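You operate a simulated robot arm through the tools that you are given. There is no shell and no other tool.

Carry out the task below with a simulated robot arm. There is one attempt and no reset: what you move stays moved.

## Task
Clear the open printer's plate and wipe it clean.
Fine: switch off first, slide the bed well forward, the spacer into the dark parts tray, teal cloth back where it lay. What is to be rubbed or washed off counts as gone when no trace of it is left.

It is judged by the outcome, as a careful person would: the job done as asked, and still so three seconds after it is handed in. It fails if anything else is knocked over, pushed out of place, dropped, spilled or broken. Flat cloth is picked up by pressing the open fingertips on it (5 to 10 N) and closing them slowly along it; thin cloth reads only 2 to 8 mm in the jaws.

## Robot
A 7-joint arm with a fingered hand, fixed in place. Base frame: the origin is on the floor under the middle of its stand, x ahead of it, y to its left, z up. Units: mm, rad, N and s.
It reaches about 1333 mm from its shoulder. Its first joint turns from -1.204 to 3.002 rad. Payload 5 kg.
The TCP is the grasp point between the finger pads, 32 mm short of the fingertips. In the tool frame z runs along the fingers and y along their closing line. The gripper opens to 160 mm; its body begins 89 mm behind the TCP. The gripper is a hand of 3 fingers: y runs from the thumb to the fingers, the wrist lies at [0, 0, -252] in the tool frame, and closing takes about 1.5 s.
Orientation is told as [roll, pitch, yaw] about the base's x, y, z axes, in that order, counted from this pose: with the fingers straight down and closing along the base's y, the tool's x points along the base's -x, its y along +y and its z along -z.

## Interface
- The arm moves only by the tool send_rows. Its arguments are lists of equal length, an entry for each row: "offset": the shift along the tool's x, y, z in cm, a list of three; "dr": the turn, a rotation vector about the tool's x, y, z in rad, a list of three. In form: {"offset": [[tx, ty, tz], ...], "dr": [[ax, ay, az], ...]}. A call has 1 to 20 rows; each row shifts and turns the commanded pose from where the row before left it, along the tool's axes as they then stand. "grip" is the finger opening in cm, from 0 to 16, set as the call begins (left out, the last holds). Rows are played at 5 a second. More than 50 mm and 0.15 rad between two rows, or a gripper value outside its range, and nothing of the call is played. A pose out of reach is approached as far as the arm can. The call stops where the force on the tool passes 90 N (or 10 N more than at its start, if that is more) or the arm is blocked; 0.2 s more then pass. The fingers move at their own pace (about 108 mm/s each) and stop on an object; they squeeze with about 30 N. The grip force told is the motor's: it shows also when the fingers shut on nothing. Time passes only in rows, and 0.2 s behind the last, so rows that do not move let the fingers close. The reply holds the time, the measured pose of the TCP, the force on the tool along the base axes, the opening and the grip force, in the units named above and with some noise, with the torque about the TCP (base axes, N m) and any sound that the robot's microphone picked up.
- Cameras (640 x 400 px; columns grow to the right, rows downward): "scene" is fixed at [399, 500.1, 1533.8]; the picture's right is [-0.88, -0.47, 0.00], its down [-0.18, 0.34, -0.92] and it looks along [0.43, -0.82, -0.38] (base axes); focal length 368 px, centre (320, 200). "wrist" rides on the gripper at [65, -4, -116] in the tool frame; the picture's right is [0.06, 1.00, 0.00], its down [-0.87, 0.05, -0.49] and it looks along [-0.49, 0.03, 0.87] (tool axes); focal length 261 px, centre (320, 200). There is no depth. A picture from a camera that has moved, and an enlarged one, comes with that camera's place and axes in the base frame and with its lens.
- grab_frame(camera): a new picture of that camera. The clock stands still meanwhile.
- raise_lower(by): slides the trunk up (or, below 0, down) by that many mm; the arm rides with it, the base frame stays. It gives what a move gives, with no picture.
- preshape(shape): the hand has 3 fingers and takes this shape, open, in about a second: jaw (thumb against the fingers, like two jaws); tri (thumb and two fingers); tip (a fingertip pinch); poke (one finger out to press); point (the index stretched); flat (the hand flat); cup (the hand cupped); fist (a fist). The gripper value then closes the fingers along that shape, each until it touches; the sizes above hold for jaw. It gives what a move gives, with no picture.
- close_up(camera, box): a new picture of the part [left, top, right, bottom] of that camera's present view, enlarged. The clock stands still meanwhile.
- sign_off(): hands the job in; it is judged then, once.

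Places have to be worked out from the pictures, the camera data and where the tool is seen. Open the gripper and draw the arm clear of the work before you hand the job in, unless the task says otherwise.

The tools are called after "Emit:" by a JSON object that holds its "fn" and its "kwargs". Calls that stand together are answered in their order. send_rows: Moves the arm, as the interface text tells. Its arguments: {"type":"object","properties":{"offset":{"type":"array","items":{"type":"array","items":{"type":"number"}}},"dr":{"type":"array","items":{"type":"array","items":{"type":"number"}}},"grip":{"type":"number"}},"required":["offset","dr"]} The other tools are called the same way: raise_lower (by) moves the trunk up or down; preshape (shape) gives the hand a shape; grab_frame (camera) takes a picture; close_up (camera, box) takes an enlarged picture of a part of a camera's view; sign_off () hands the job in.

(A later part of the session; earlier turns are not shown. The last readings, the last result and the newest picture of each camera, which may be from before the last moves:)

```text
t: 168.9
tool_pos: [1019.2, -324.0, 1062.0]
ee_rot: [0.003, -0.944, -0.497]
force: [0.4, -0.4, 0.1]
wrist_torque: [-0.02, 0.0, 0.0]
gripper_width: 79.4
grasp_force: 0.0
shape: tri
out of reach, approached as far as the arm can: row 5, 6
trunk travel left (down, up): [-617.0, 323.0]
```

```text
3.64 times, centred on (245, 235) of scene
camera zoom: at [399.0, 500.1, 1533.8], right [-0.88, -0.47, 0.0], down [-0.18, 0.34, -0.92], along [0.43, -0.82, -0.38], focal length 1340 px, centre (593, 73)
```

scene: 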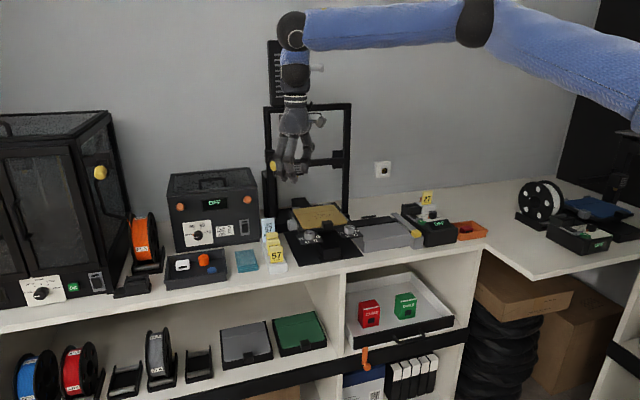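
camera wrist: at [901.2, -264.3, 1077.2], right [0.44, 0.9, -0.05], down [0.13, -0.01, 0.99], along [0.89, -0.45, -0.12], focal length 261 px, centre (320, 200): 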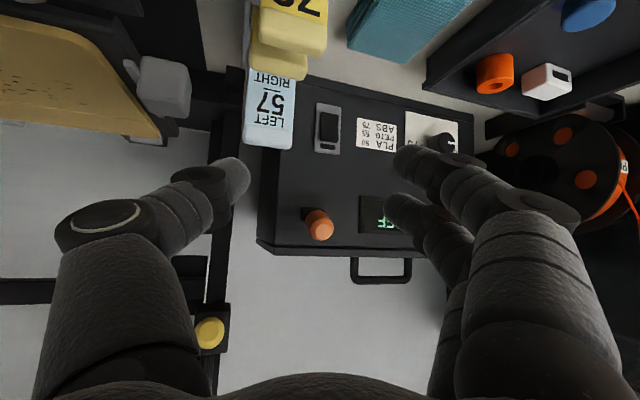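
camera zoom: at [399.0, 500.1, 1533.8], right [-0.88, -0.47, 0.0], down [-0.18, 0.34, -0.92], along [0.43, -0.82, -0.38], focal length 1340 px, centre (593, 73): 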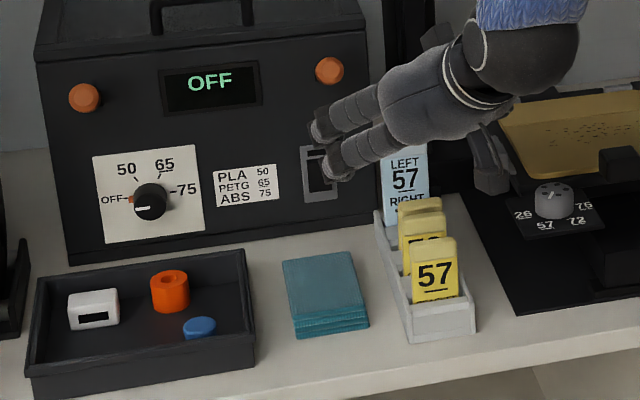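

Yaw -0.5 isn't reachable there, but about -0.18 with tilt 0.75 should be. I'll take that orientation, open to 9 cm and hover over the cloth to check how the fingers line up with its sides.

Emit:
{"fn": "send_rows", "kwargs": {"grip": 9.0, "offset": [[0, 0, 0], [0, 0, 0], [0, 0, 0], [0, 0, 0], [0, 0, 0]], "dr": [[-0.0867, 0, -0.0627], [-0.0867, 0, -0.0627], [-0.0867, 0, -0.0627], [0, 0.097, 0], [0, 0.097, 0]]}}

Emit:
{"fn": "send_rows", "kwargs": {"offset": [[-1.73, 2.23, 1.58], [-1.73, 2.23, 1.58]], "dr": [[0, 0, 0], [0, 0, 0]]}}

Emit:
{"fn": "grab_frame", "kwargs": {"camera": "wrist"}}

Emit:
{"fn": "close_up", "kwargs": {"camera": "scene", "box": [190, 180, 300, 290]}}

```text
t: 170.2
tool_pos: [1019.7, -322.7, 1062.4]
ee_rot: [-0.002, -0.746, -0.177]
force: [-0.5, -0.1, 0.3]
wrist_torque: [-0.01, -0.05, 0.02]
gripper_width: 89.6
grasp_force: 0.0
shape: tri
trunk travel left (down, up): [-617.0, 323.0]
```

```text
t: 170.8
tool_pos: [1075.8, -288.4, 1061.6]
ee_rot: [0.003, -0.748, -0.18]
force: [0.6, 0.7, -0.7]
wrist_torque: [0.0, 0.01, 0.0]
gripper_width: 89.2
grasp_force: 0.0
shape: tri
trunk travel left (down, up): [-617.0, 323.0]
```

```text
taken
camera wrist: at [950.7, -270.0, 1103.3], right [0.13, 0.99, -0.04], down [0.31, 0.0, 0.95], along [0.94, -0.14, -0.3], focal length 261 px, centre (320, 200)
```

wrist: 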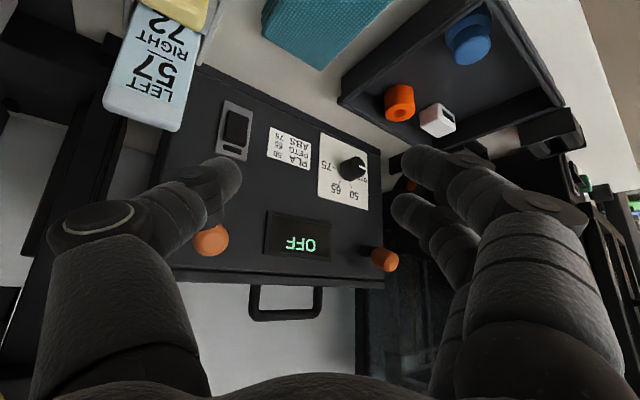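

```text
3.64 times, centred on (245, 235) of scene
camera zoom: at [399.0, 500.1, 1533.8], right [-0.88, -0.47, 0.0], down [-0.18, 0.34, -0.92], along [0.43, -0.82, -0.38], focal length 1340 px, centre (593, 73)
```

zoom: 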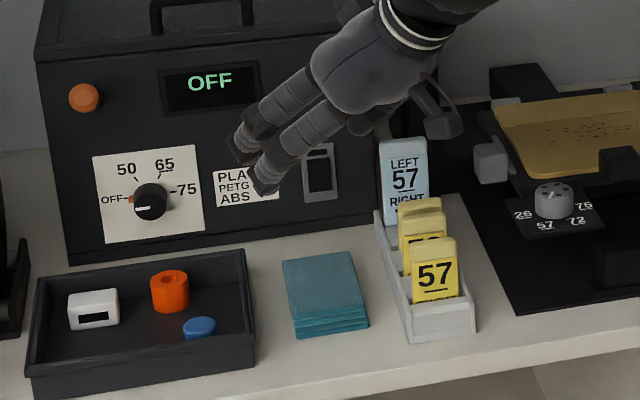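

Geometry agrees with the picture: finger A will come down in the gap between tray and cloth with ~5 mm to each side. I'll widen to 9.6 cm, equalise thumb and finger heights with a small roll, and lower in stages.

Emit:
{"fn": "send_rows", "kwargs": {"grip": 9.6, "offset": [[0, -0.15, 0], [0, 0, 0]], "dr": [[-0.083, 0, 0], [0, 0, 0]]}}

Emit:
{"fn": "raise_lower", "kwargs": {"by": -95}}

Emit:
{"fn": "grab_frame", "kwargs": {"camera": "wrist"}}

Emit:
{"fn": "close_up", "kwargs": {"camera": "scene", "box": [210, 220, 280, 280]}}

```text
t: 171.3
tool_pos: [1076.5, -286.3, 1064.2]
ee_rot: [0.082, -0.748, -0.175]
force: [-0.3, 0.0, 0.0]
wrist_torque: [-0.01, -0.03, -0.03]
gripper_width: 95.9
grasp_force: 0.0
shape: tri
trunk travel left (down, up): [-617.0, 323.0]
```

```text
t: 172.6
tool_pos: [1076.8, -285.3, 971.3]
ee_rot: [0.083, -0.749, -0.176]
force: [5.3, 6.5, 11.9]
wrist_torque: [-0.89, 0.34, 0.21]
gripper_width: 93.1
grasp_force: 0.0
shape: tri
trunk travel left (down, up): [-522.0, 418.0]
```

```text
taken
camera wrist: at [949.3, -276.0, 1010.4], right [0.07, 1.0, 0.02], down [0.3, -0.04, 0.95], along [0.95, -0.07, -0.3], focal length 261 px, centre (320, 200)
```

wrist: 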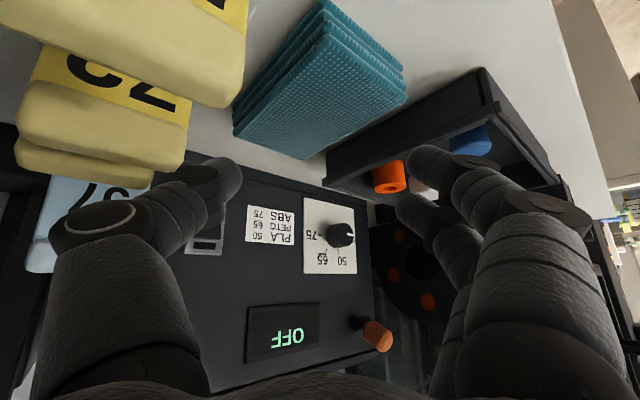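

```text
6.67 times, centred on (245, 250) of scene
camera zoom: at [399.0, 500.1, 1533.8], right [-0.88, -0.47, 0.0], down [-0.18, 0.34, -0.92], along [0.43, -0.82, -0.38], focal length 2456 px, centre (820, -133)
```

zoom: 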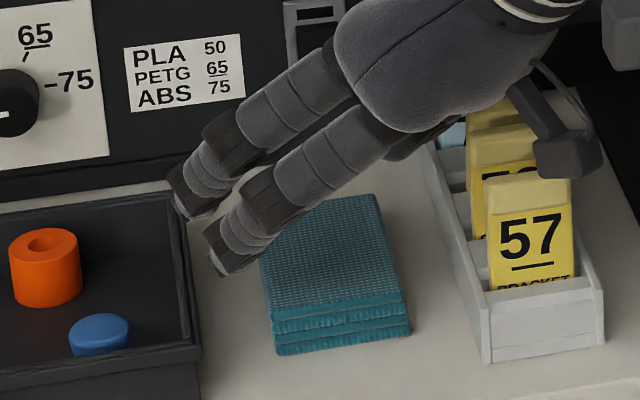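

Contact on the thumb side — it must be touching the cards in the stand. Backing straight up at once.

Emit:
{"fn": "raise_lower", "kwargs": {"by": 60}}

Emit:
{"fn": "close_up", "kwargs": {"camera": "scene", "box": [210, 200, 300, 280]}}

Emit:
{"fn": "grab_frame", "kwargs": {"camera": "wrist"}}

```text
t: 173.6
tool_pos: [1076.6, -286.5, 1027.7]
ee_rot: [0.082, -0.746, -0.176]
force: [0.8, 1.0, 0.5]
wrist_torque: [0.02, 0.01, -0.03]
gripper_width: 95.8
grasp_force: 0.1
shape: tri
trunk travel left (down, up): [-582.0, 358.0]
```

```text
5.00 times, centred on (255, 240) of scene
camera zoom: at [399.0, 500.1, 1533.8], right [-0.88, -0.47, 0.0], down [-0.18, 0.34, -0.92], along [0.43, -0.82, -0.38], focal length 1842 px, centre (645, 0)
```

zoom: 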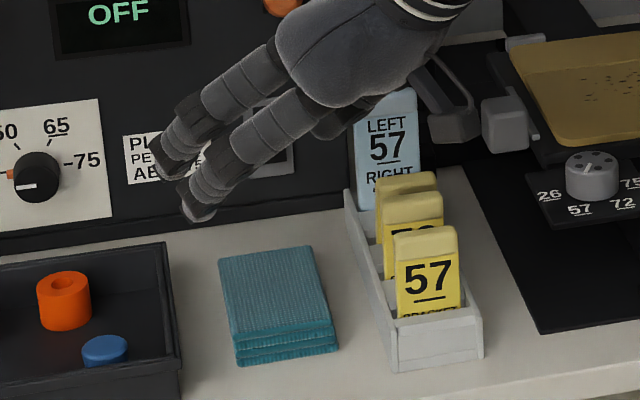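

```text
taken
camera wrist: at [949.2, -278.4, 1067.7], right [0.08, 1.0, 0.02], down [0.3, -0.04, 0.95], along [0.95, -0.07, -0.3], focal length 261 px, centre (320, 200)
```

wrist: 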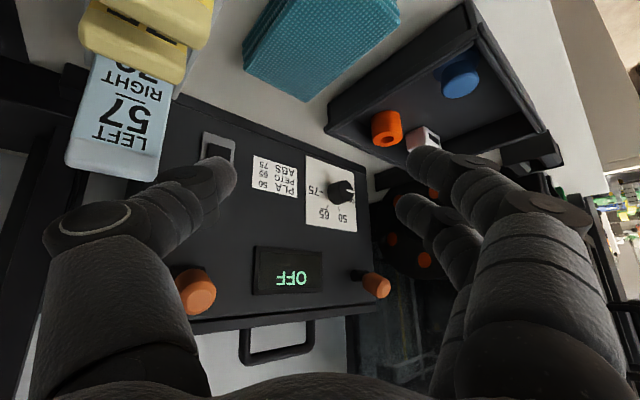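

I'll compare the cards closely with the earlier picture to see if any moved.

Emit:
{"fn": "close_up", "kwargs": {"camera": "scene", "box": [240, 210, 300, 280]}}

Emit:
{"fn": "close_up", "kwargs": {"camera": "wrist", "box": [40, 0, 280, 180]}}

```text
5.71 times, centred on (270, 245) of scene
camera zoom: at [399.0, 500.1, 1533.8], right [-0.88, -0.47, 0.0], down [-0.18, 0.34, -0.92], along [0.43, -0.82, -0.38], focal length 2105 px, centre (606, -57)
```

zoom: 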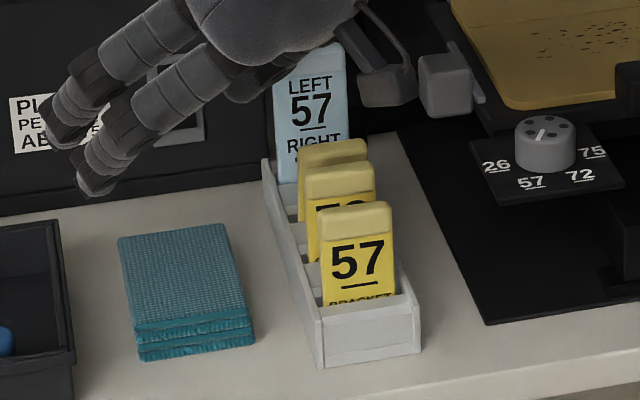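

```text
2.22 times, centred on (160, 90) of wrist
camera zoom: at [949.2, -278.4, 1067.7], right [0.08, 1.0, 0.02], down [0.3, -0.04, 0.95], along [0.95, -0.07, -0.3], focal length 579 px, centre (676, 444)
```

zoom: 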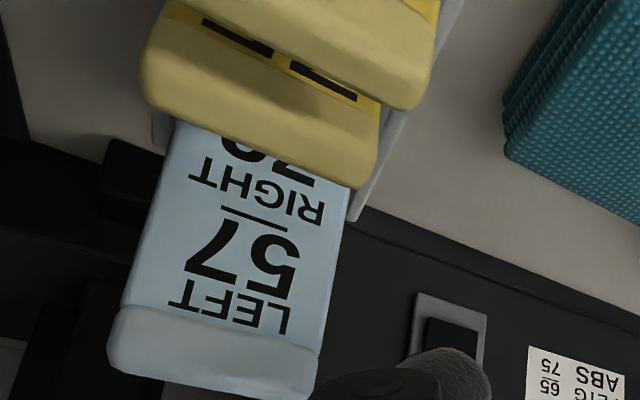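

Only the rear yellow card ("75") seems changed: its top leans about 20 mm forward now; I'll set it upright again. First I'll rise well clear and move over to look at the stand from above.

Emit:
{"fn": "raise_lower", "kwargs": {"by": 130}}

Emit:
{"fn": "send_rows", "kwargs": {"offset": [[0, 0, 0], [2.0, -3.8, -1.0], [2.0, -3.8, -1.0], [0, 0, 0], [0, 0, 0]], "dr": [[0.083, 0, 0], [0, 0, 0], [0, 0, 0], [0, 0.1, 0], [0, 0.1, 0]]}}

Emit:
{"fn": "grab_frame", "kwargs": {"camera": "wrist"}}

```text
t: 175.2
tool_pos: [1075.5, -286.8, 1157.9]
ee_rot: [0.081, -0.746, -0.176]
force: [0.2, -0.2, -0.8]
wrist_torque: [-0.03, 0.04, 0.0]
gripper_width: 95.4
grasp_force: 0.1
shape: tri
trunk travel left (down, up): [-712.0, 228.0]
```

```text
t: 176.4
tool_pos: [1019.9, -356.6, 1144.5]
ee_rot: [-0.001, -0.546, -0.181]
force: [-0.2, -0.1, 0.2]
wrist_torque: [0.01, -0.03, 0.03]
gripper_width: 95.4
grasp_force: 0.1
shape: tri
trunk travel left (down, up): [-712.0, 228.0]
```

```text
taken
camera wrist: at [904.8, -338.9, 1210.4], right [0.13, 0.99, -0.03], down [0.49, -0.03, 0.87], along [0.86, -0.13, -0.49], focal length 261 px, centre (320, 200)
```

wrist: 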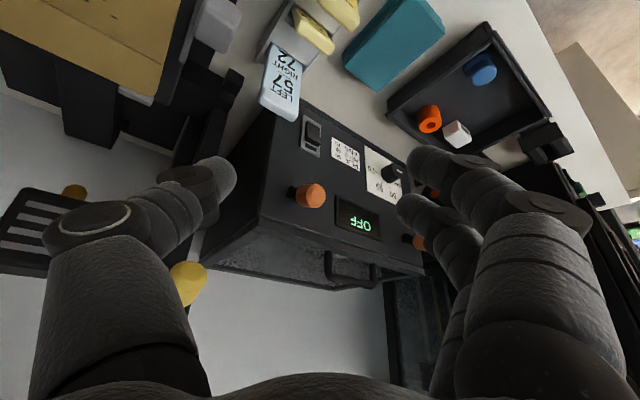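

Emit:
{"fn": "close_up", "kwargs": {"camera": "wrist", "box": [230, 0, 380, 110]}}

Emit:
{"fn": "close_up", "kwargs": {"camera": "scene", "box": [250, 212, 295, 280]}}

```text
3.64 times, centred on (305, 55) of wrist
camera zoom: at [904.8, -338.9, 1210.4], right [0.13, 0.99, -0.03], down [0.49, -0.03, 0.87], along [0.86, -0.13, -0.49], focal length 948 px, centre (374, 727)
```

zoom: 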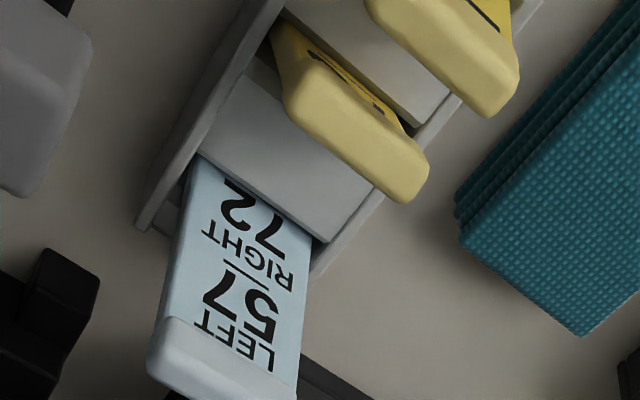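

```text
5.88 times, centred on (272, 246) of scene
camera zoom: at [399.0, 500.1, 1533.8], right [-0.88, -0.47, 0.0], down [-0.18, 0.34, -0.92], along [0.43, -0.82, -0.38], focal length 2167 px, centre (599, -71)
```

zoom: 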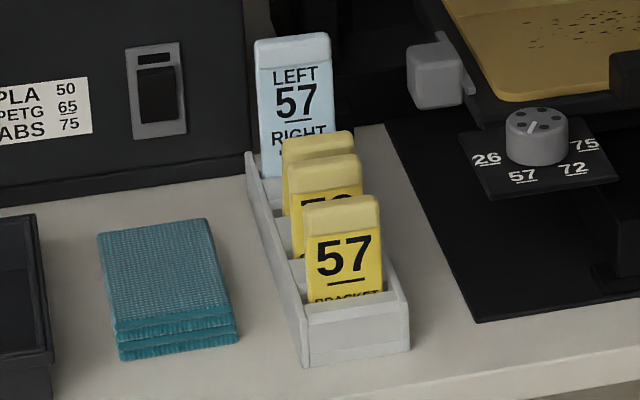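

Emit:
{"fn": "close_up", "kwargs": {"camera": "scene", "box": [262, 215, 290, 262]}}

Emit:
{"fn": "close_up", "kwargs": {"camera": "wrist", "box": [250, 0, 360, 60]}}

```text
8.51 times, centred on (276, 238) of scene
camera zoom: at [399.0, 500.1, 1533.8], right [-0.88, -0.47, 0.0], down [-0.18, 0.34, -0.92], along [0.43, -0.82, -0.38], focal length 3135 px, centre (694, -128)
```

zoom: 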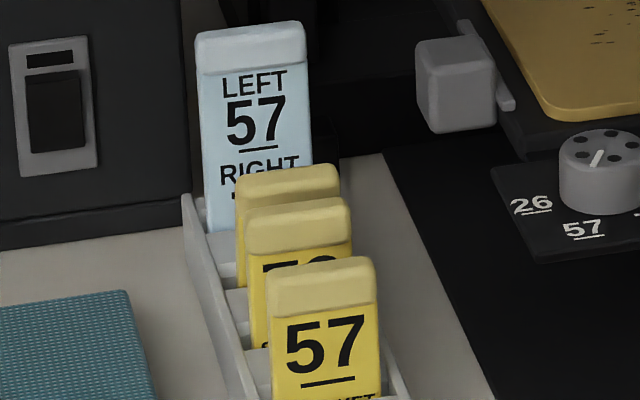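

```text
5.82 times, centred on (305, 30) of wrist
camera zoom: at [904.8, -338.9, 1210.4], right [0.13, 0.99, -0.03], down [0.49, -0.03, 0.87], along [0.86, -0.13, -0.49], focal length 1516 px, centre (407, 1189)
```

zoom: 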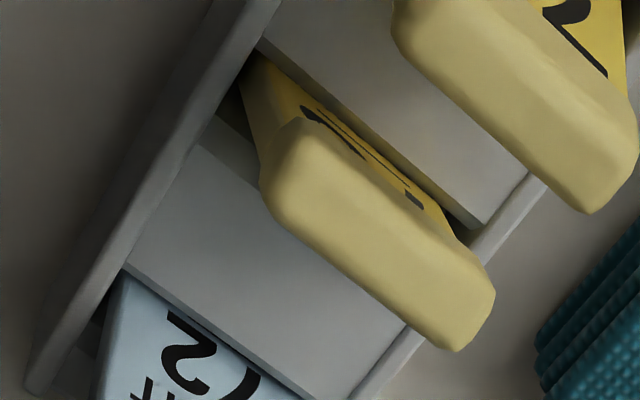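

The rear yellow card ("75") now stands about 15° more upright than its neighbours. I'll set it back with one fingertip: press lightly on its top and draw it back toward the blue card. First into the poke shape, hovering above it.

Emit:
{"fn": "preshape", "kwargs": {"shape": "poke"}}

Emit:
{"fn": "send_rows", "kwargs": {"offset": [[1.81, -0.383, 3.58], [1.81, -0.383, 3.58], [1.81, -0.383, 3.58]], "dr": [[0, 0, 0], [0, 0, 0], [0, 0, 0]]}}

Emit:
{"fn": "close_up", "kwargs": {"camera": "scene", "box": [250, 205, 295, 265]}}

Emit:
{"fn": "grab_frame", "kwargs": {"camera": "wrist"}}

```text
t: 177.3
tool_pos: [1020.6, -353.9, 1144.8]
ee_rot: [-0.003, -0.549, -0.178]
force: [-0.3, -0.2, 0.0]
wrist_torque: [0.02, -0.02, 0.0]
gripper_width: 0.1
grasp_force: 0.0
shape: poke
trunk travel left (down, up): [-712.0, 228.0]
```

```text
t: 178.1
tool_pos: [1030.3, -368.8, 1022.5]
ee_rot: [-0.002, -0.55, -0.179]
force: [-0.2, -0.6, -1.3]
wrist_torque: [-0.01, 0.0, 0.03]
gripper_width: 0.0
grasp_force: 0.1
shape: poke
trunk travel left (down, up): [-712.0, 228.0]
```

```text
6.67 times, centred on (272, 235) of scene
camera zoom: at [399.0, 500.1, 1533.8], right [-0.88, -0.47, 0.0], down [-0.18, 0.34, -0.92], along [0.43, -0.82, -0.38], focal length 2456 px, centre (637, -33)
```

zoom: 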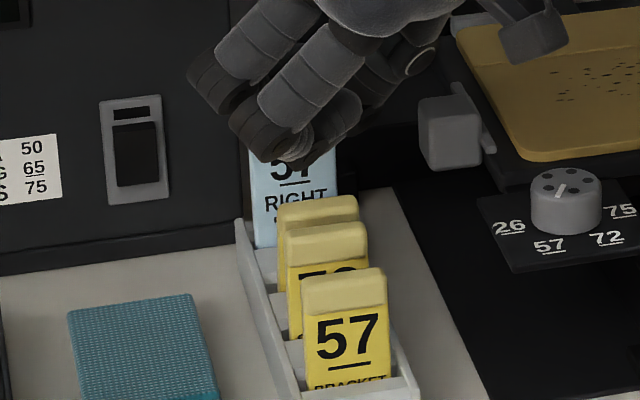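

```text
taken
camera wrist: at [915.1, -351.3, 1088.0], right [0.12, 0.99, -0.03], down [0.49, -0.03, 0.87], along [0.86, -0.12, -0.49], focal length 261 px, centre (320, 200)
```

wrist: 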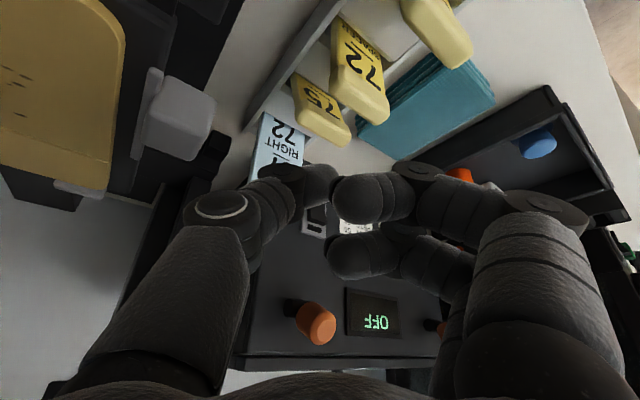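

The fingertip is right above the "75" card, about 26 mm up. Lowering gently onto it.

Emit:
{"fn": "send_rows", "kwargs": {"offset": [[0.627, 0, 1.02], [0.523, 0, 0.853], [0.105, 0, 0.17]], "dr": [[0, 0, 0], [0, 0, 0], [0, 0, 0]]}}

Emit:
{"fn": "close_up", "kwargs": {"camera": "scene", "box": [250, 205, 295, 265]}}

```text
t: 178.9
tool_pos: [1027.1, -366.6, 1003.4]
ee_rot: [-0.002, -0.551, -0.178]
force: [-2.2, 0.4, 7.8]
wrist_torque: [0.03, 0.0, 0.02]
gripper_width: 0.1
grasp_force: 0.1
shape: poke
trunk travel left (down, up): [-712.0, 228.0]
```

```text
6.67 times, centred on (272, 235) of scene
camera zoom: at [399.0, 500.1, 1533.8], right [-0.88, -0.47, 0.0], down [-0.18, 0.34, -0.92], along [0.43, -0.82, -0.38], focal length 2456 px, centre (637, -33)
```

zoom: 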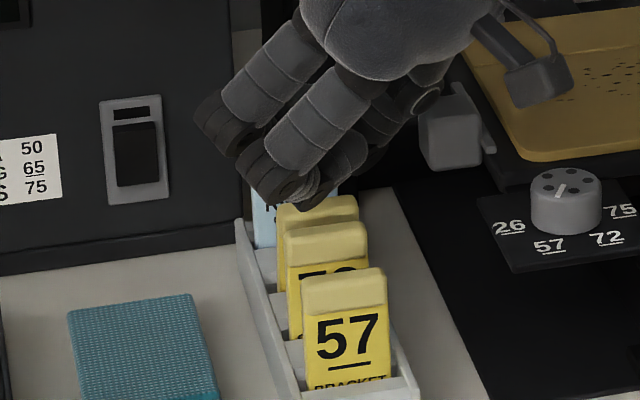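

Touching with 8 N. Drawing it back 18 mm toward the wall.

Emit:
{"fn": "send_rows", "kwargs": {"offset": [[-0.36, -0.283, 0.19], [-0.35, -0.283, 0.215], [-0.35, -0.283, 0.215], [-0.25, -0.2, 0.155]], "dr": [[0, 0, 0], [0, 0, 0], [0, 0, 0], [0, 0, 0]]}}

Emit:
{"fn": "close_up", "kwargs": {"camera": "scene", "box": [250, 205, 295, 265]}}

```text
t: 179.9
tool_pos: [1039.7, -381.0, 1003.4]
ee_rot: [0.0, -0.551, -0.179]
force: [0.2, -0.4, 16.4]
wrist_torque: [0.05, -0.22, -0.06]
gripper_width: 0.1
grasp_force: 0.1
shape: poke
trunk travel left (down, up): [-712.0, 228.0]
```

```text
6.67 times, centred on (272, 235) of scene
camera zoom: at [399.0, 500.1, 1533.8], right [-0.88, -0.47, 0.0], down [-0.18, 0.34, -0.92], along [0.43, -0.82, -0.38], focal length 2456 px, centre (637, -33)
```

zoom: 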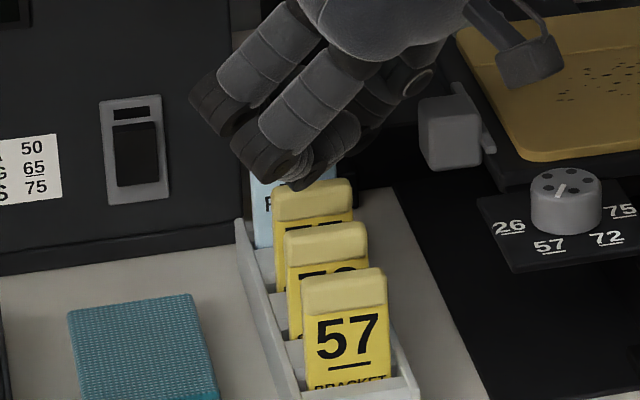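

The "75" card is back to its original lean (its top and number show as before). Lifting straight off.

Emit:
{"fn": "send_rows", "kwargs": {"offset": [[-0.21, 0, -0.34], [-1.05, 0, -1.7], [-1.57, 0, -2.56], [-1.57, 0, -2.56], [-1.57, 0, -2.56]], "dr": [[0, 0, 0], [0, 0, 0], [0, 0, 0], [0, 0, 0], [0, 0, 0]]}}

Emit:
{"fn": "close_up", "kwargs": {"camera": "scene", "box": [240, 210, 300, 280]}}

```text
t: 181.1
tool_pos: [1042.4, -379.3, 1119.5]
ee_rot: [-0.002, -0.55, -0.176]
force: [0.2, 0.4, -0.7]
wrist_torque: [0.0, -0.02, 0.01]
gripper_width: 0.1
grasp_force: 0.1
shape: poke
trunk travel left (down, up): [-712.0, 228.0]
```

```text
5.71 times, centred on (270, 245) of scene
camera zoom: at [399.0, 500.1, 1533.8], right [-0.88, -0.47, 0.0], down [-0.18, 0.34, -0.92], along [0.43, -0.82, -0.38], focal length 2105 px, centre (606, -57)
```

zoom: 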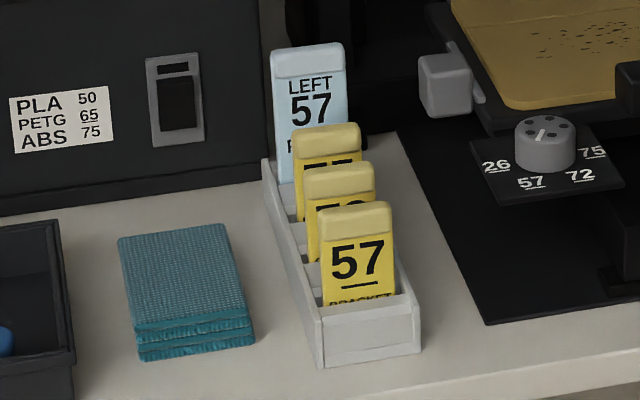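

Everything stands as before. For low work beside the stand, the wrist camera under the palm is in the way; turning the hand half a turn about its own axis would put the camera on top. I'll test whether that is possible, here at height.

Emit:
{"fn": "send_rows", "kwargs": {"offset": [[0, 0, 0], [0, 0, 0], [0, 0, 0], [0, 0, 0], [0, 0, 0], [0, 0, 0], [0, 0, 0], [0, 0, 0], [0, 0, 0], [0, 0, 0], [0, 0, 0]], "dr": [[0, 0, -0.15], [0, 0, -0.15], [0, 0, -0.15], [0, 0, -0.15], [0, 0, -0.15], [0, 0, -0.15], [0, 0, -0.15], [0, 0, -0.15], [0, 0, -0.15], [0, 0, -0.15], [0, 0, -0.15]]}}

Emit:
{"fn": "grab_frame", "kwargs": {"camera": "scene"}}

```text
t: 183.5
tool_pos: [1041.9, -382.1, 1116.9]
ee_rot: [-0.547, 0.046, 1.461]
force: [0.1, 1.1, 0.8]
wrist_torque: [0.01, -0.02, 0.0]
gripper_width: 0.1
grasp_force: 0.1
shape: poke
trunk travel left (down, up): [-712.0, 228.0]
```

```text
taken
```

scene: 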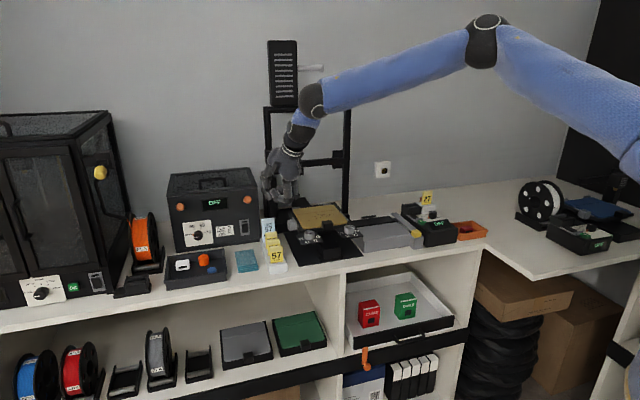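

It turns freely. Continuing to the full half turn.

Emit:
{"fn": "send_rows", "kwargs": {"offset": [[0, 0, 0], [0, 0, 0], [0, 0, 0], [0, 0, 0], [0, 0, 0], [0, 0, 0], [0, 0, 0], [0, 0, 0], [0, 0, 0], [0, 0, 0]], "dr": [[0, 0, -0.149], [0, 0, -0.149], [0, 0, -0.149], [0, 0, -0.149], [0, 0, -0.149], [0, 0, -0.149], [0, 0, -0.149], [0, 0, -0.149], [0, 0, -0.149], [0, 0, -0.149]]}}

Emit:
{"fn": "grab_frame", "kwargs": {"camera": "wrist"}}

Emit:
{"fn": "close_up", "kwargs": {"camera": "scene", "box": [220, 100, 340, 280]}}

```text
t: 185.7
tool_pos: [1040.0, -382.3, 1115.4]
ee_rot: [0.001, 0.548, 2.966]
force: [0.9, -0.2, -0.8]
wrist_torque: [0.0, -0.02, -0.01]
gripper_width: 0.2
grasp_force: 0.1
shape: poke
trunk travel left (down, up): [-712.0, 228.0]
```

```text
taken
camera wrist: at [1036.1, -375.5, 1249.5], right [-0.12, -0.99, 0.03], down [-0.99, 0.12, -0.03], along [0.03, -0.04, -1.0], focal length 261 px, centre (320, 200)
```

wrist: 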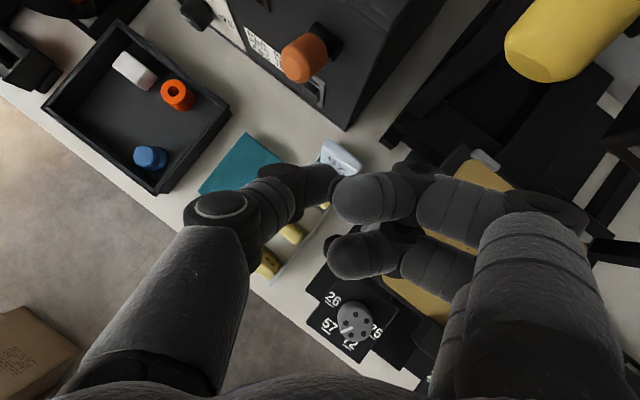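

```text
2.22 times, centred on (280, 190) of scene
camera zoom: at [399.0, 500.1, 1533.8], right [-0.88, -0.47, 0.0], down [-0.18, 0.34, -0.92], along [0.43, -0.82, -0.38], focal length 819 px, centre (409, 222)
```

zoom: 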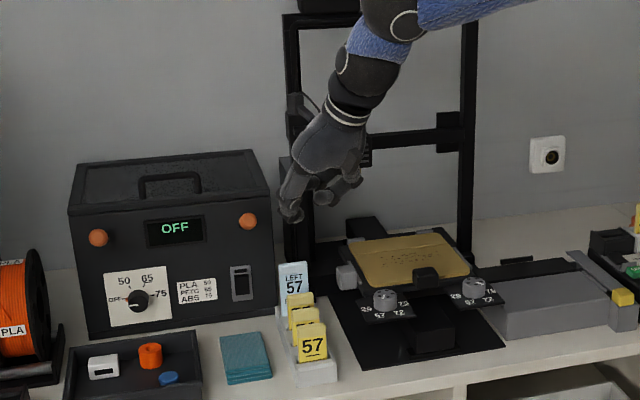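

The half turn works, and now the wrist camera looks straight down – an excellent plan view. I'll zoom in to measure the cloth, stand, tray and bench edge.

Emit:
{"fn": "close_up", "kwargs": {"camera": "wrist", "box": [120, 90, 400, 300]}}

Emit:
{"fn": "close_up", "kwargs": {"camera": "wrist", "box": [0, 0, 280, 200]}}

```text
1.90 times, centred on (260, 195) of wrist
camera zoom: at [1036.1, -375.5, 1249.5], right [-0.12, -0.99, 0.03], down [-0.99, 0.12, -0.03], along [0.03, -0.04, -1.0], focal length 496 px, centre (434, 210)
```

zoom: 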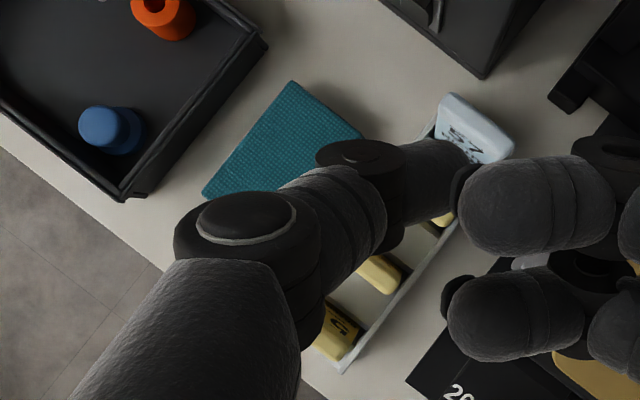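

```text
2.00 times, centred on (140, 100) of wrist
camera zoom: at [1036.1, -375.5, 1249.5], right [-0.12, -0.99, 0.03], down [-0.99, 0.12, -0.03], along [0.03, -0.04, -1.0], focal length 521 px, centre (680, 400)
```

zoom: 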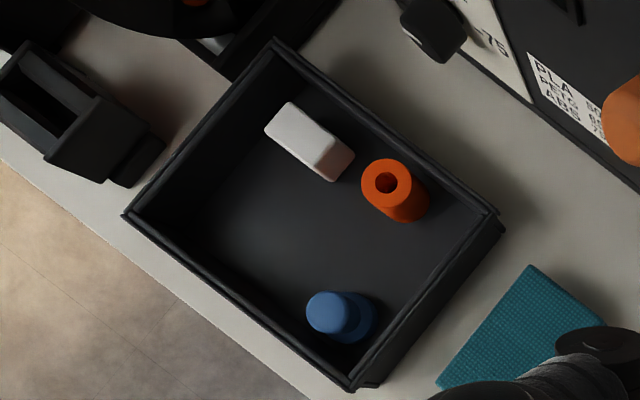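

Measured from above: the cloth pad spans l 535–598, f -918…-1025 (63 × ~105 mm); stand l 449–500, tray wall l≈623, bench edge f≈-861. With the camera on top I can point the hand along the bench and squeeze the pad by its two short ends. I'll turn to that heading and take the jaw shape, opened to 13.5 cm.

Emit:
{"fn": "send_rows", "kwargs": {"offset": [[0, 0, 0], [0, 0, 0], [0, 0, 0], [0, 0, 0], [0, 0, 0], [0, 0, 0], [0, 0, 0], [0, 0, 0]], "dr": [[0.0718, 0, -0.1177], [0.0718, 0, -0.1177], [0.0718, 0, -0.1177], [0.0718, 0, -0.1177], [0.0718, 0, -0.1177], [0.0718, 0, -0.1177], [0.0718, 0, -0.1177], [0, 0.05, 0]]}}

Emit:
{"fn": "preshape", "kwargs": {"shape": "jaw"}}

Emit:
{"fn": "send_rows", "kwargs": {"grip": 13.5, "offset": [[0, 0, 0], [0, 0, 0]], "dr": [[0, 0, 0], [0, 0, 0]]}}

Emit:
{"fn": "grab_frame", "kwargs": {"camera": "wrist"}}

```text
t: 187.5
tool_pos: [1041.1, -377.4, 1115.5]
ee_rot: [0.0, 0.596, -2.353]
force: [-4.1, 11.1, -4.4]
wrist_torque: [-0.28, 0.04, 0.29]
gripper_width: 0.3
grasp_force: 0.1
shape: poke
trunk travel left (down, up): [-712.0, 228.0]
```

```text
t: 188.4
tool_pos: [1040.3, -378.4, 1115.0]
ee_rot: [-0.001, 0.594, -2.355]
force: [-3.7, 16.5, -6.4]
wrist_torque: [-0.43, 0.03, 0.46]
gripper_width: 159.9
grasp_force: 0.0
shape: jaw
trunk travel left (down, up): [-712.0, 228.0]
```

```text
t: 189.0
tool_pos: [1040.5, -377.7, 1114.5]
ee_rot: [0.001, 0.595, -2.354]
force: [-9.6, 22.4, -11.8]
wrist_torque: [-0.48, 0.03, 0.41]
gripper_width: 135.4
grasp_force: 0.0
shape: jaw
trunk travel left (down, up): [-712.0, 228.0]
```

```text
taken
camera wrist: at [1029.3, -382.7, 1247.3], right [0.74, -0.67, 0.03], down [-0.66, -0.74, -0.08], along [0.08, 0.04, -1.0], focal length 261 px, centre (320, 200)
```

wrist: 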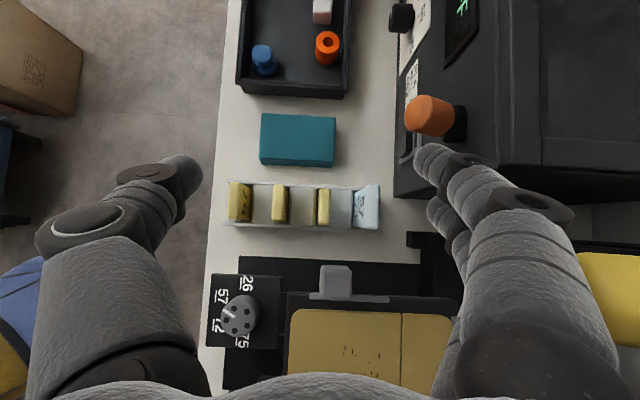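

The readings show the hand is touching something on the wall side (force growing to ~27 N), presumably the printer's frame behind it. I'll move away from the wall at once and over toward the cloth.

Emit:
{"fn": "send_rows", "kwargs": {"offset": [[0, -2.0, 0], [0, -2.0, 0], [2.54, 0, 1.72], [2.54, 0, 1.72]], "dr": [[0, 0, 0], [0, 0, 0], [0, 0, 0], [0, 0, 0]]}}

Emit:
{"fn": "grab_frame", "kwargs": {"camera": "scene"}}

Emit:
{"fn": "grab_frame", "kwargs": {"camera": "wrist"}}

```text
t: 190.0
tool_pos: [1058.8, -310.7, 1117.5]
ee_rot: [0.001, 0.596, -2.359]
force: [1.0, 0.2, -0.6]
wrist_torque: [-0.03, 0.02, 0.02]
gripper_width: 134.9
grasp_force: 0.0
shape: jaw
trunk travel left (down, up): [-712.0, 228.0]
```

```text
taken
```

scene: 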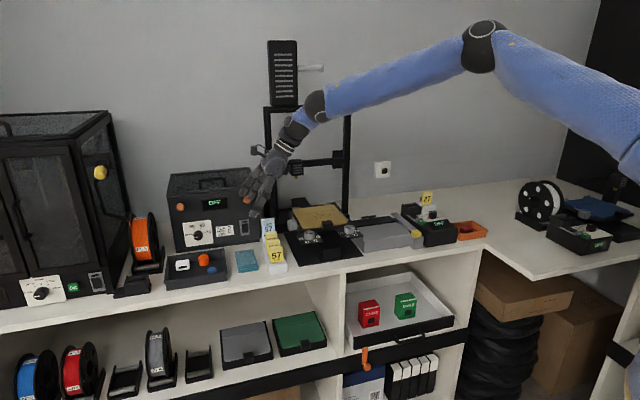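

```text
taken
camera wrist: at [1047.1, -315.4, 1249.9], right [0.74, -0.67, 0.03], down [-0.67, -0.74, -0.08], along [0.08, 0.04, -1.0], focal length 261 px, centre (320, 200)
```

wrist: 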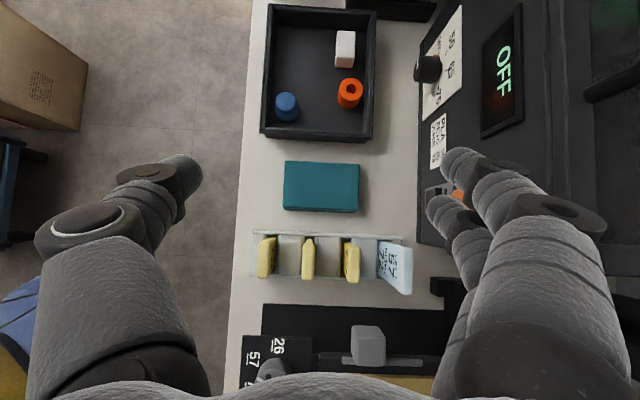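

Contact is gone and the scene looks unchanged. This plan view shows the pad squarely ahead; I'll move 32 mm further left so it lies centred between thumb and fingers.

Emit:
{"fn": "send_rows", "kwargs": {"offset": [[1.33, 0.25, 0.9], [1.33, 0.25, 0.9]], "dr": [[0, 0, 0], [0, 0, 0]]}}

Emit:
{"fn": "grab_frame", "kwargs": {"camera": "wrist"}}

Emit:
{"fn": "close_up", "kwargs": {"camera": "scene", "box": [230, 130, 360, 260]}}

```text
t: 190.6
tool_pos: [1086.1, -290.7, 1117.2]
ee_rot: [0.001, 0.595, -2.358]
force: [0.2, 0.2, 0.6]
wrist_torque: [0.01, -0.02, -0.01]
gripper_width: 135.5
grasp_force: 0.1
shape: jaw
trunk travel left (down, up): [-712.0, 228.0]
```

```text
taken
camera wrist: at [1073.7, -296.0, 1249.6], right [0.74, -0.67, 0.04], down [-0.67, -0.74, -0.08], along [0.08, 0.04, -1.0], focal length 261 px, centre (320, 200)
```

wrist: 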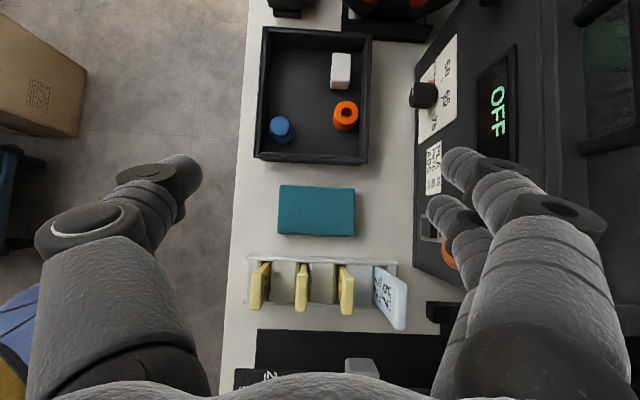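

```text
3.08 times, centred on (295, 195) of scene
camera zoom: at [399.0, 500.1, 1533.8], right [-0.88, -0.47, 0.0], down [-0.18, 0.34, -0.92], along [0.43, -0.82, -0.38], focal length 1134 px, centre (397, 215)
```

zoom: 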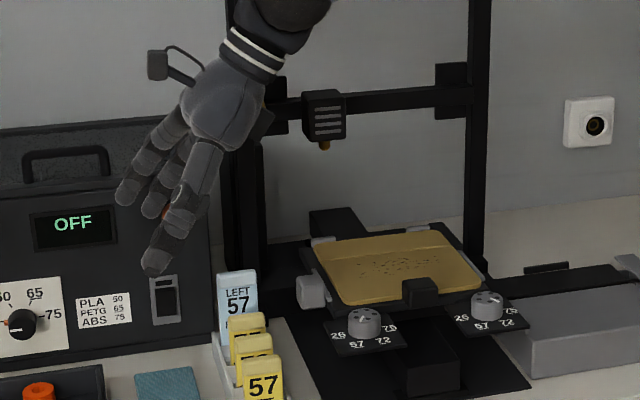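

Well centred and within reach. I'll equalise the tip heights with a slight roll and lower in stages, watching forces.

Emit:
{"fn": "send_rows", "kwargs": {"offset": [[0, 0, 0]], "dr": [[-0.065, 0, 0]]}}

Emit:
{"fn": "raise_lower", "kwargs": {"by": -110}}

Emit:
{"fn": "raise_lower", "kwargs": {"by": -40}}

Emit:
{"fn": "grab_frame", "kwargs": {"camera": "wrist"}}

Emit:
{"fn": "close_up", "kwargs": {"camera": "scene", "box": [215, 210, 295, 280]}}

```text
t: 191.0
tool_pos: [1083.9, -291.1, 1116.7]
ee_rot: [0.068, 0.595, -2.357]
force: [-0.2, -0.2, -0.3]
wrist_torque: [-0.01, -0.02, -0.02]
gripper_width: 135.4
grasp_force: 0.1
shape: jaw
trunk travel left (down, up): [-712.0, 228.0]
```

```text
t: 192.4
tool_pos: [1084.6, -289.8, 1007.1]
ee_rot: [0.064, 0.596, -2.358]
force: [-0.2, 0.2, 0.2]
wrist_torque: [-0.01, 0.02, 0.0]
gripper_width: 135.1
grasp_force: 0.0
shape: jaw
trunk travel left (down, up): [-602.0, 338.0]
```

```text
t: 193.3
tool_pos: [1084.2, -291.2, 967.1]
ee_rot: [0.065, 0.598, -2.355]
force: [0.3, 0.6, 0.0]
wrist_torque: [-0.02, -0.02, 0.01]
gripper_width: 135.0
grasp_force: 0.0
shape: jaw
trunk travel left (down, up): [-562.0, 378.0]
```

```text
taken
camera wrist: at [1067.5, -289.9, 1100.2], right [0.71, -0.69, 0.09], down [-0.69, -0.72, -0.08], along [0.12, 0.0, -0.99], focal length 261 px, centre (320, 200)
```

wrist: 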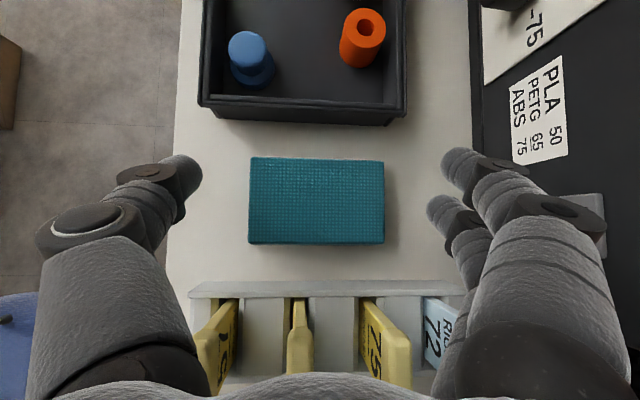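

```text
5.71 times, centred on (255, 245) of scene
camera zoom: at [399.0, 500.1, 1533.8], right [-0.88, -0.47, 0.0], down [-0.18, 0.34, -0.92], along [0.43, -0.82, -0.38], focal length 2105 px, centre (691, -57)
```

zoom: 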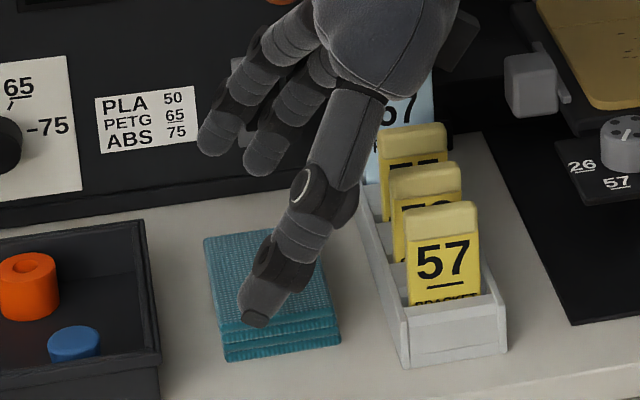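

The pad lies neatly between thumb and fingers. Lowering the rest in small steps.

Emit:
{"fn": "raise_lower", "kwargs": {"by": -18}}

Emit:
{"fn": "raise_lower", "kwargs": {"by": -5}}

Emit:
{"fn": "grab_frame", "kwargs": {"camera": "wrist"}}

Emit:
{"fn": "close_up", "kwargs": {"camera": "scene", "box": [215, 225, 285, 285]}}

```text
t: 193.9
tool_pos: [1083.9, -290.7, 950.4]
ee_rot: [0.067, 0.596, -2.357]
force: [0.1, -0.5, -0.4]
wrist_torque: [-0.04, 0.01, -0.02]
gripper_width: 135.4
grasp_force: 0.0
shape: jaw
trunk travel left (down, up): [-544.0, 396.0]
```

```text
t: 194.5
tool_pos: [1084.4, -292.0, 944.3]
ee_rot: [0.066, 0.597, -2.357]
force: [-1.1, -0.3, -0.5]
wrist_torque: [0.01, 0.02, -0.03]
gripper_width: 135.1
grasp_force: 0.0
shape: jaw
trunk travel left (down, up): [-539.0, 401.0]
```

```text
taken
camera wrist: at [1067.5, -290.0, 1076.8], right [0.71, -0.69, 0.09], down [-0.69, -0.72, -0.08], along [0.12, 0.0, -0.99], focal length 261 px, centre (320, 200)
```

wrist: 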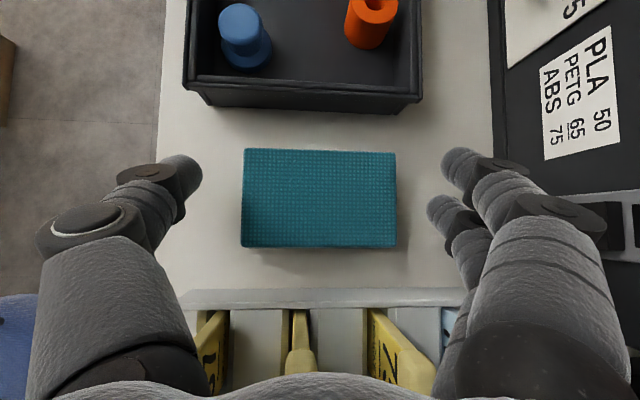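

```text
6.67 times, centred on (250, 255) of scene
camera zoom: at [399.0, 500.1, 1533.8], right [-0.88, -0.47, 0.0], down [-0.18, 0.34, -0.92], along [0.43, -0.82, -0.38], focal length 2456 px, centre (787, -167)
```

zoom: 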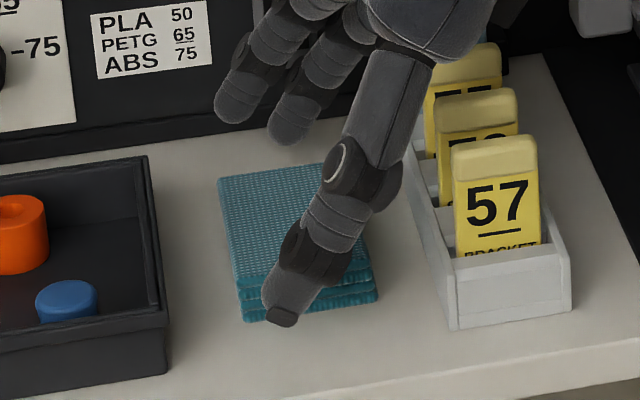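

No contact yet. A few more millimetres.

Emit:
{"fn": "raise_lower", "kwargs": {"by": -4}}

Emit:
{"fn": "raise_lower", "kwargs": {"by": -3}}

```text
t: 195.0
tool_pos: [1083.6, -290.6, 940.8]
ee_rot: [0.065, 0.596, -2.355]
force: [-0.9, -0.4, 0.5]
wrist_torque: [0.0, -0.02, 0.02]
gripper_width: 135.1
grasp_force: 0.0
shape: jaw
trunk travel left (down, up): [-535.0, 405.0]
```

```text
t: 195.5
tool_pos: [1083.2, -290.2, 936.8]
ee_rot: [0.065, 0.596, -2.356]
force: [-0.9, 0.3, -0.5]
wrist_torque: [-0.01, 0.05, 0.0]
gripper_width: 135.2
grasp_force: 0.0
shape: jaw
trunk travel left (down, up): [-532.0, 408.0]
```

Emit:
{"fn": "raise_lower", "kwargs": {"by": -4}}

Emit:
{"fn": "close_up", "kwargs": {"camera": "scene", "box": [225, 240, 275, 285]}}

```text
t: 196.0
tool_pos: [1084.2, -290.7, 934.1]
ee_rot: [0.064, 0.597, -2.357]
force: [0.2, 0.5, -0.2]
wrist_torque: [-0.01, 0.02, 0.03]
gripper_width: 135.0
grasp_force: 0.0
shape: jaw
trunk travel left (down, up): [-528.0, 412.0]
```

```text
8.89 times, centred on (250, 262) of scene
camera zoom: at [399.0, 500.1, 1533.8], right [-0.88, -0.47, 0.0], down [-0.18, 0.34, -0.92], along [0.43, -0.82, -0.38], focal length 3275 px, centre (942, -356)
```

zoom: 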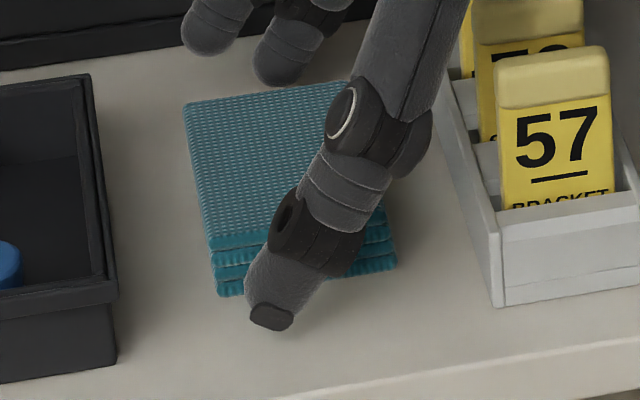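

Emit:
{"fn": "raise_lower", "kwargs": {"by": -3}}

```text
t: 196.6
tool_pos: [1084.4, -290.2, 930.0]
ee_rot: [0.064, 0.597, -2.355]
force: [0.1, 0.6, 0.2]
wrist_torque: [0.01, -0.04, 0.03]
gripper_width: 135.2
grasp_force: 0.1
shape: jaw
trunk travel left (down, up): [-525.0, 415.0]
```

Still free. I'll close to 12 cm (just outside the pad's ends) and see how the tips sit.

Emit:
{"fn": "send_rows", "kwargs": {"grip": 12.0, "offset": [[0, 0, 0], [0, 0, 0]], "dr": [[0, 0, 0], [0, 0, 0]]}}

Emit:
{"fn": "close_up", "kwargs": {"camera": "scene", "box": [225, 240, 275, 285]}}

Emit:
{"fn": "grab_frame", "kwargs": {"camera": "wrist"}}

```text
t: 197.2
tool_pos: [1083.3, -289.8, 930.5]
ee_rot: [0.065, 0.598, -2.356]
force: [0.5, 1.2, -0.1]
wrist_torque: [0.01, 0.01, 0.04]
gripper_width: 120.6
grasp_force: 0.0
shape: jaw
trunk travel left (down, up): [-525.0, 415.0]
```

```text
8.89 times, centred on (250, 262) of scene
camera zoom: at [399.0, 500.1, 1533.8], right [-0.88, -0.47, 0.0], down [-0.18, 0.34, -0.92], along [0.43, -0.82, -0.38], focal length 3275 px, centre (942, -356)
```

zoom: 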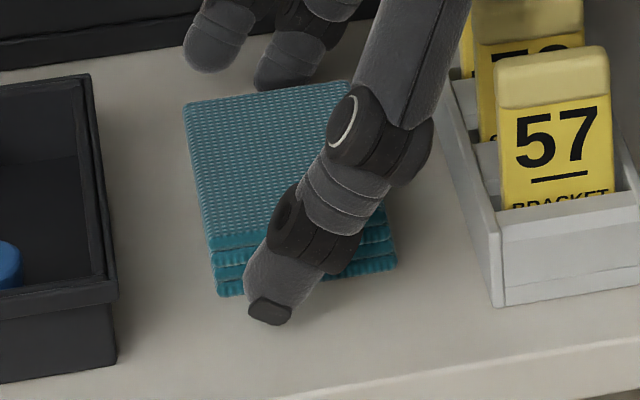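

```text
taken
camera wrist: at [1067.7, -290.1, 1062.6], right [0.71, -0.69, 0.09], down [-0.69, -0.72, -0.08], along [0.12, 0.0, -0.99], focal length 261 px, centre (320, 200)
```

wrist: 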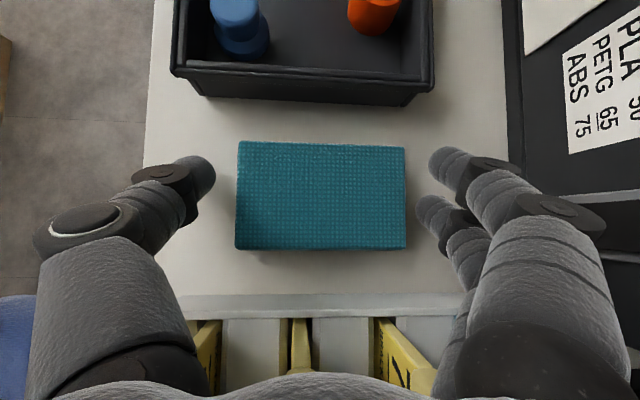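

Both ends are free and the tips sit beside the pad. Squeezing now.

Emit:
{"fn": "send_rows", "kwargs": {"grip": 8.0, "offset": [[0, 0, 0], [0, 0, 0], [0, 0, 0], [0, 0, 0], [0, 0, 0]], "dr": [[0, 0, 0], [0, 0, 0], [0, 0, 0], [0, 0, 0], [0, 0, 0]]}}

Emit:
{"fn": "close_up", "kwargs": {"camera": "scene", "box": [225, 240, 275, 285]}}

Emit:
{"fn": "grab_frame", "kwargs": {"camera": "wrist"}}

```text
t: 198.4
tool_pos: [1085.1, -289.9, 930.2]
ee_rot: [0.065, 0.598, -2.356]
force: [-0.2, 0.4, 1.4]
wrist_torque: [0.01, -0.21, 0.01]
gripper_width: 89.1
grasp_force: 30.0
shape: jaw
trunk travel left (down, up): [-525.0, 415.0]
```

```text
8.89 times, centred on (250, 262) of scene
camera zoom: at [399.0, 500.1, 1533.8], right [-0.88, -0.47, 0.0], down [-0.18, 0.34, -0.92], along [0.43, -0.82, -0.38], focal length 3275 px, centre (942, -356)
```

zoom: 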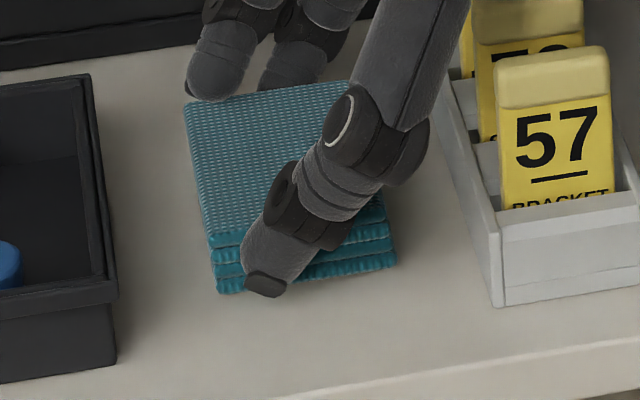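

```text
taken
camera wrist: at [1067.5, -289.9, 1063.0], right [0.71, -0.69, 0.09], down [-0.69, -0.72, -0.08], along [0.12, 0.0, -0.99], focal length 261 px, centre (320, 200)
```

wrist: 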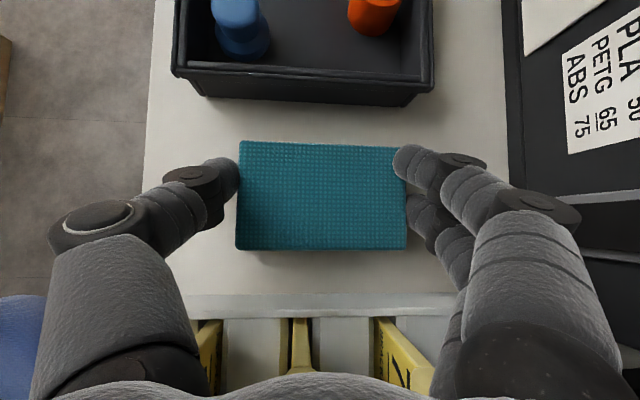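

Gripped: 89 mm at 30 N on the pad's ends. Lifting 25 mm with the trunk.

Emit:
{"fn": "raise_lower", "kwargs": {"by": 25}}

Emit:
{"fn": "close_up", "kwargs": {"camera": "scene", "box": [215, 225, 285, 285]}}

Emit:
{"fn": "grab_frame", "kwargs": {"camera": "wrist"}}

```text
t: 199.1
tool_pos: [1084.2, -291.0, 954.8]
ee_rot: [0.064, 0.598, -2.358]
force: [0.6, 0.0, -0.7]
wrist_torque: [0.02, 0.01, 0.0]
gripper_width: 88.7
grasp_force: 30.2
shape: jaw
trunk travel left (down, up): [-550.0, 390.0]
```

```text
6.67 times, centred on (250, 255) of scene
camera zoom: at [399.0, 500.1, 1533.8], right [-0.88, -0.47, 0.0], down [-0.18, 0.34, -0.92], along [0.43, -0.82, -0.38], focal length 2456 px, centre (787, -167)
```

zoom: 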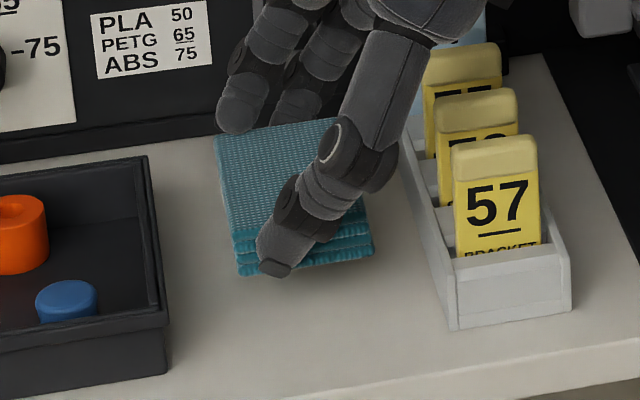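

```text
taken
camera wrist: at [1068.1, -290.5, 1086.5], right [0.71, -0.69, 0.09], down [-0.69, -0.72, -0.08], along [0.12, 0.0, -0.99], focal length 261 px, centre (320, 200)
```

wrist: 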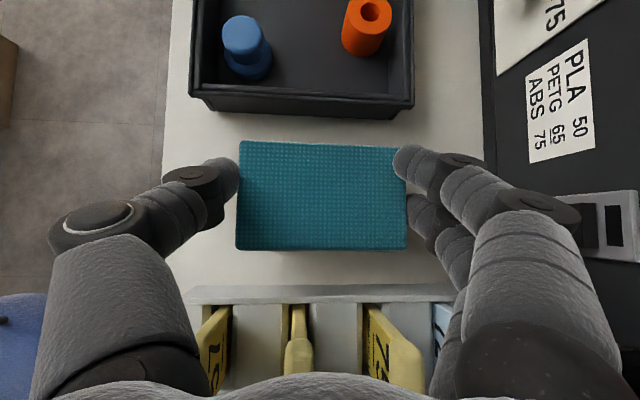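

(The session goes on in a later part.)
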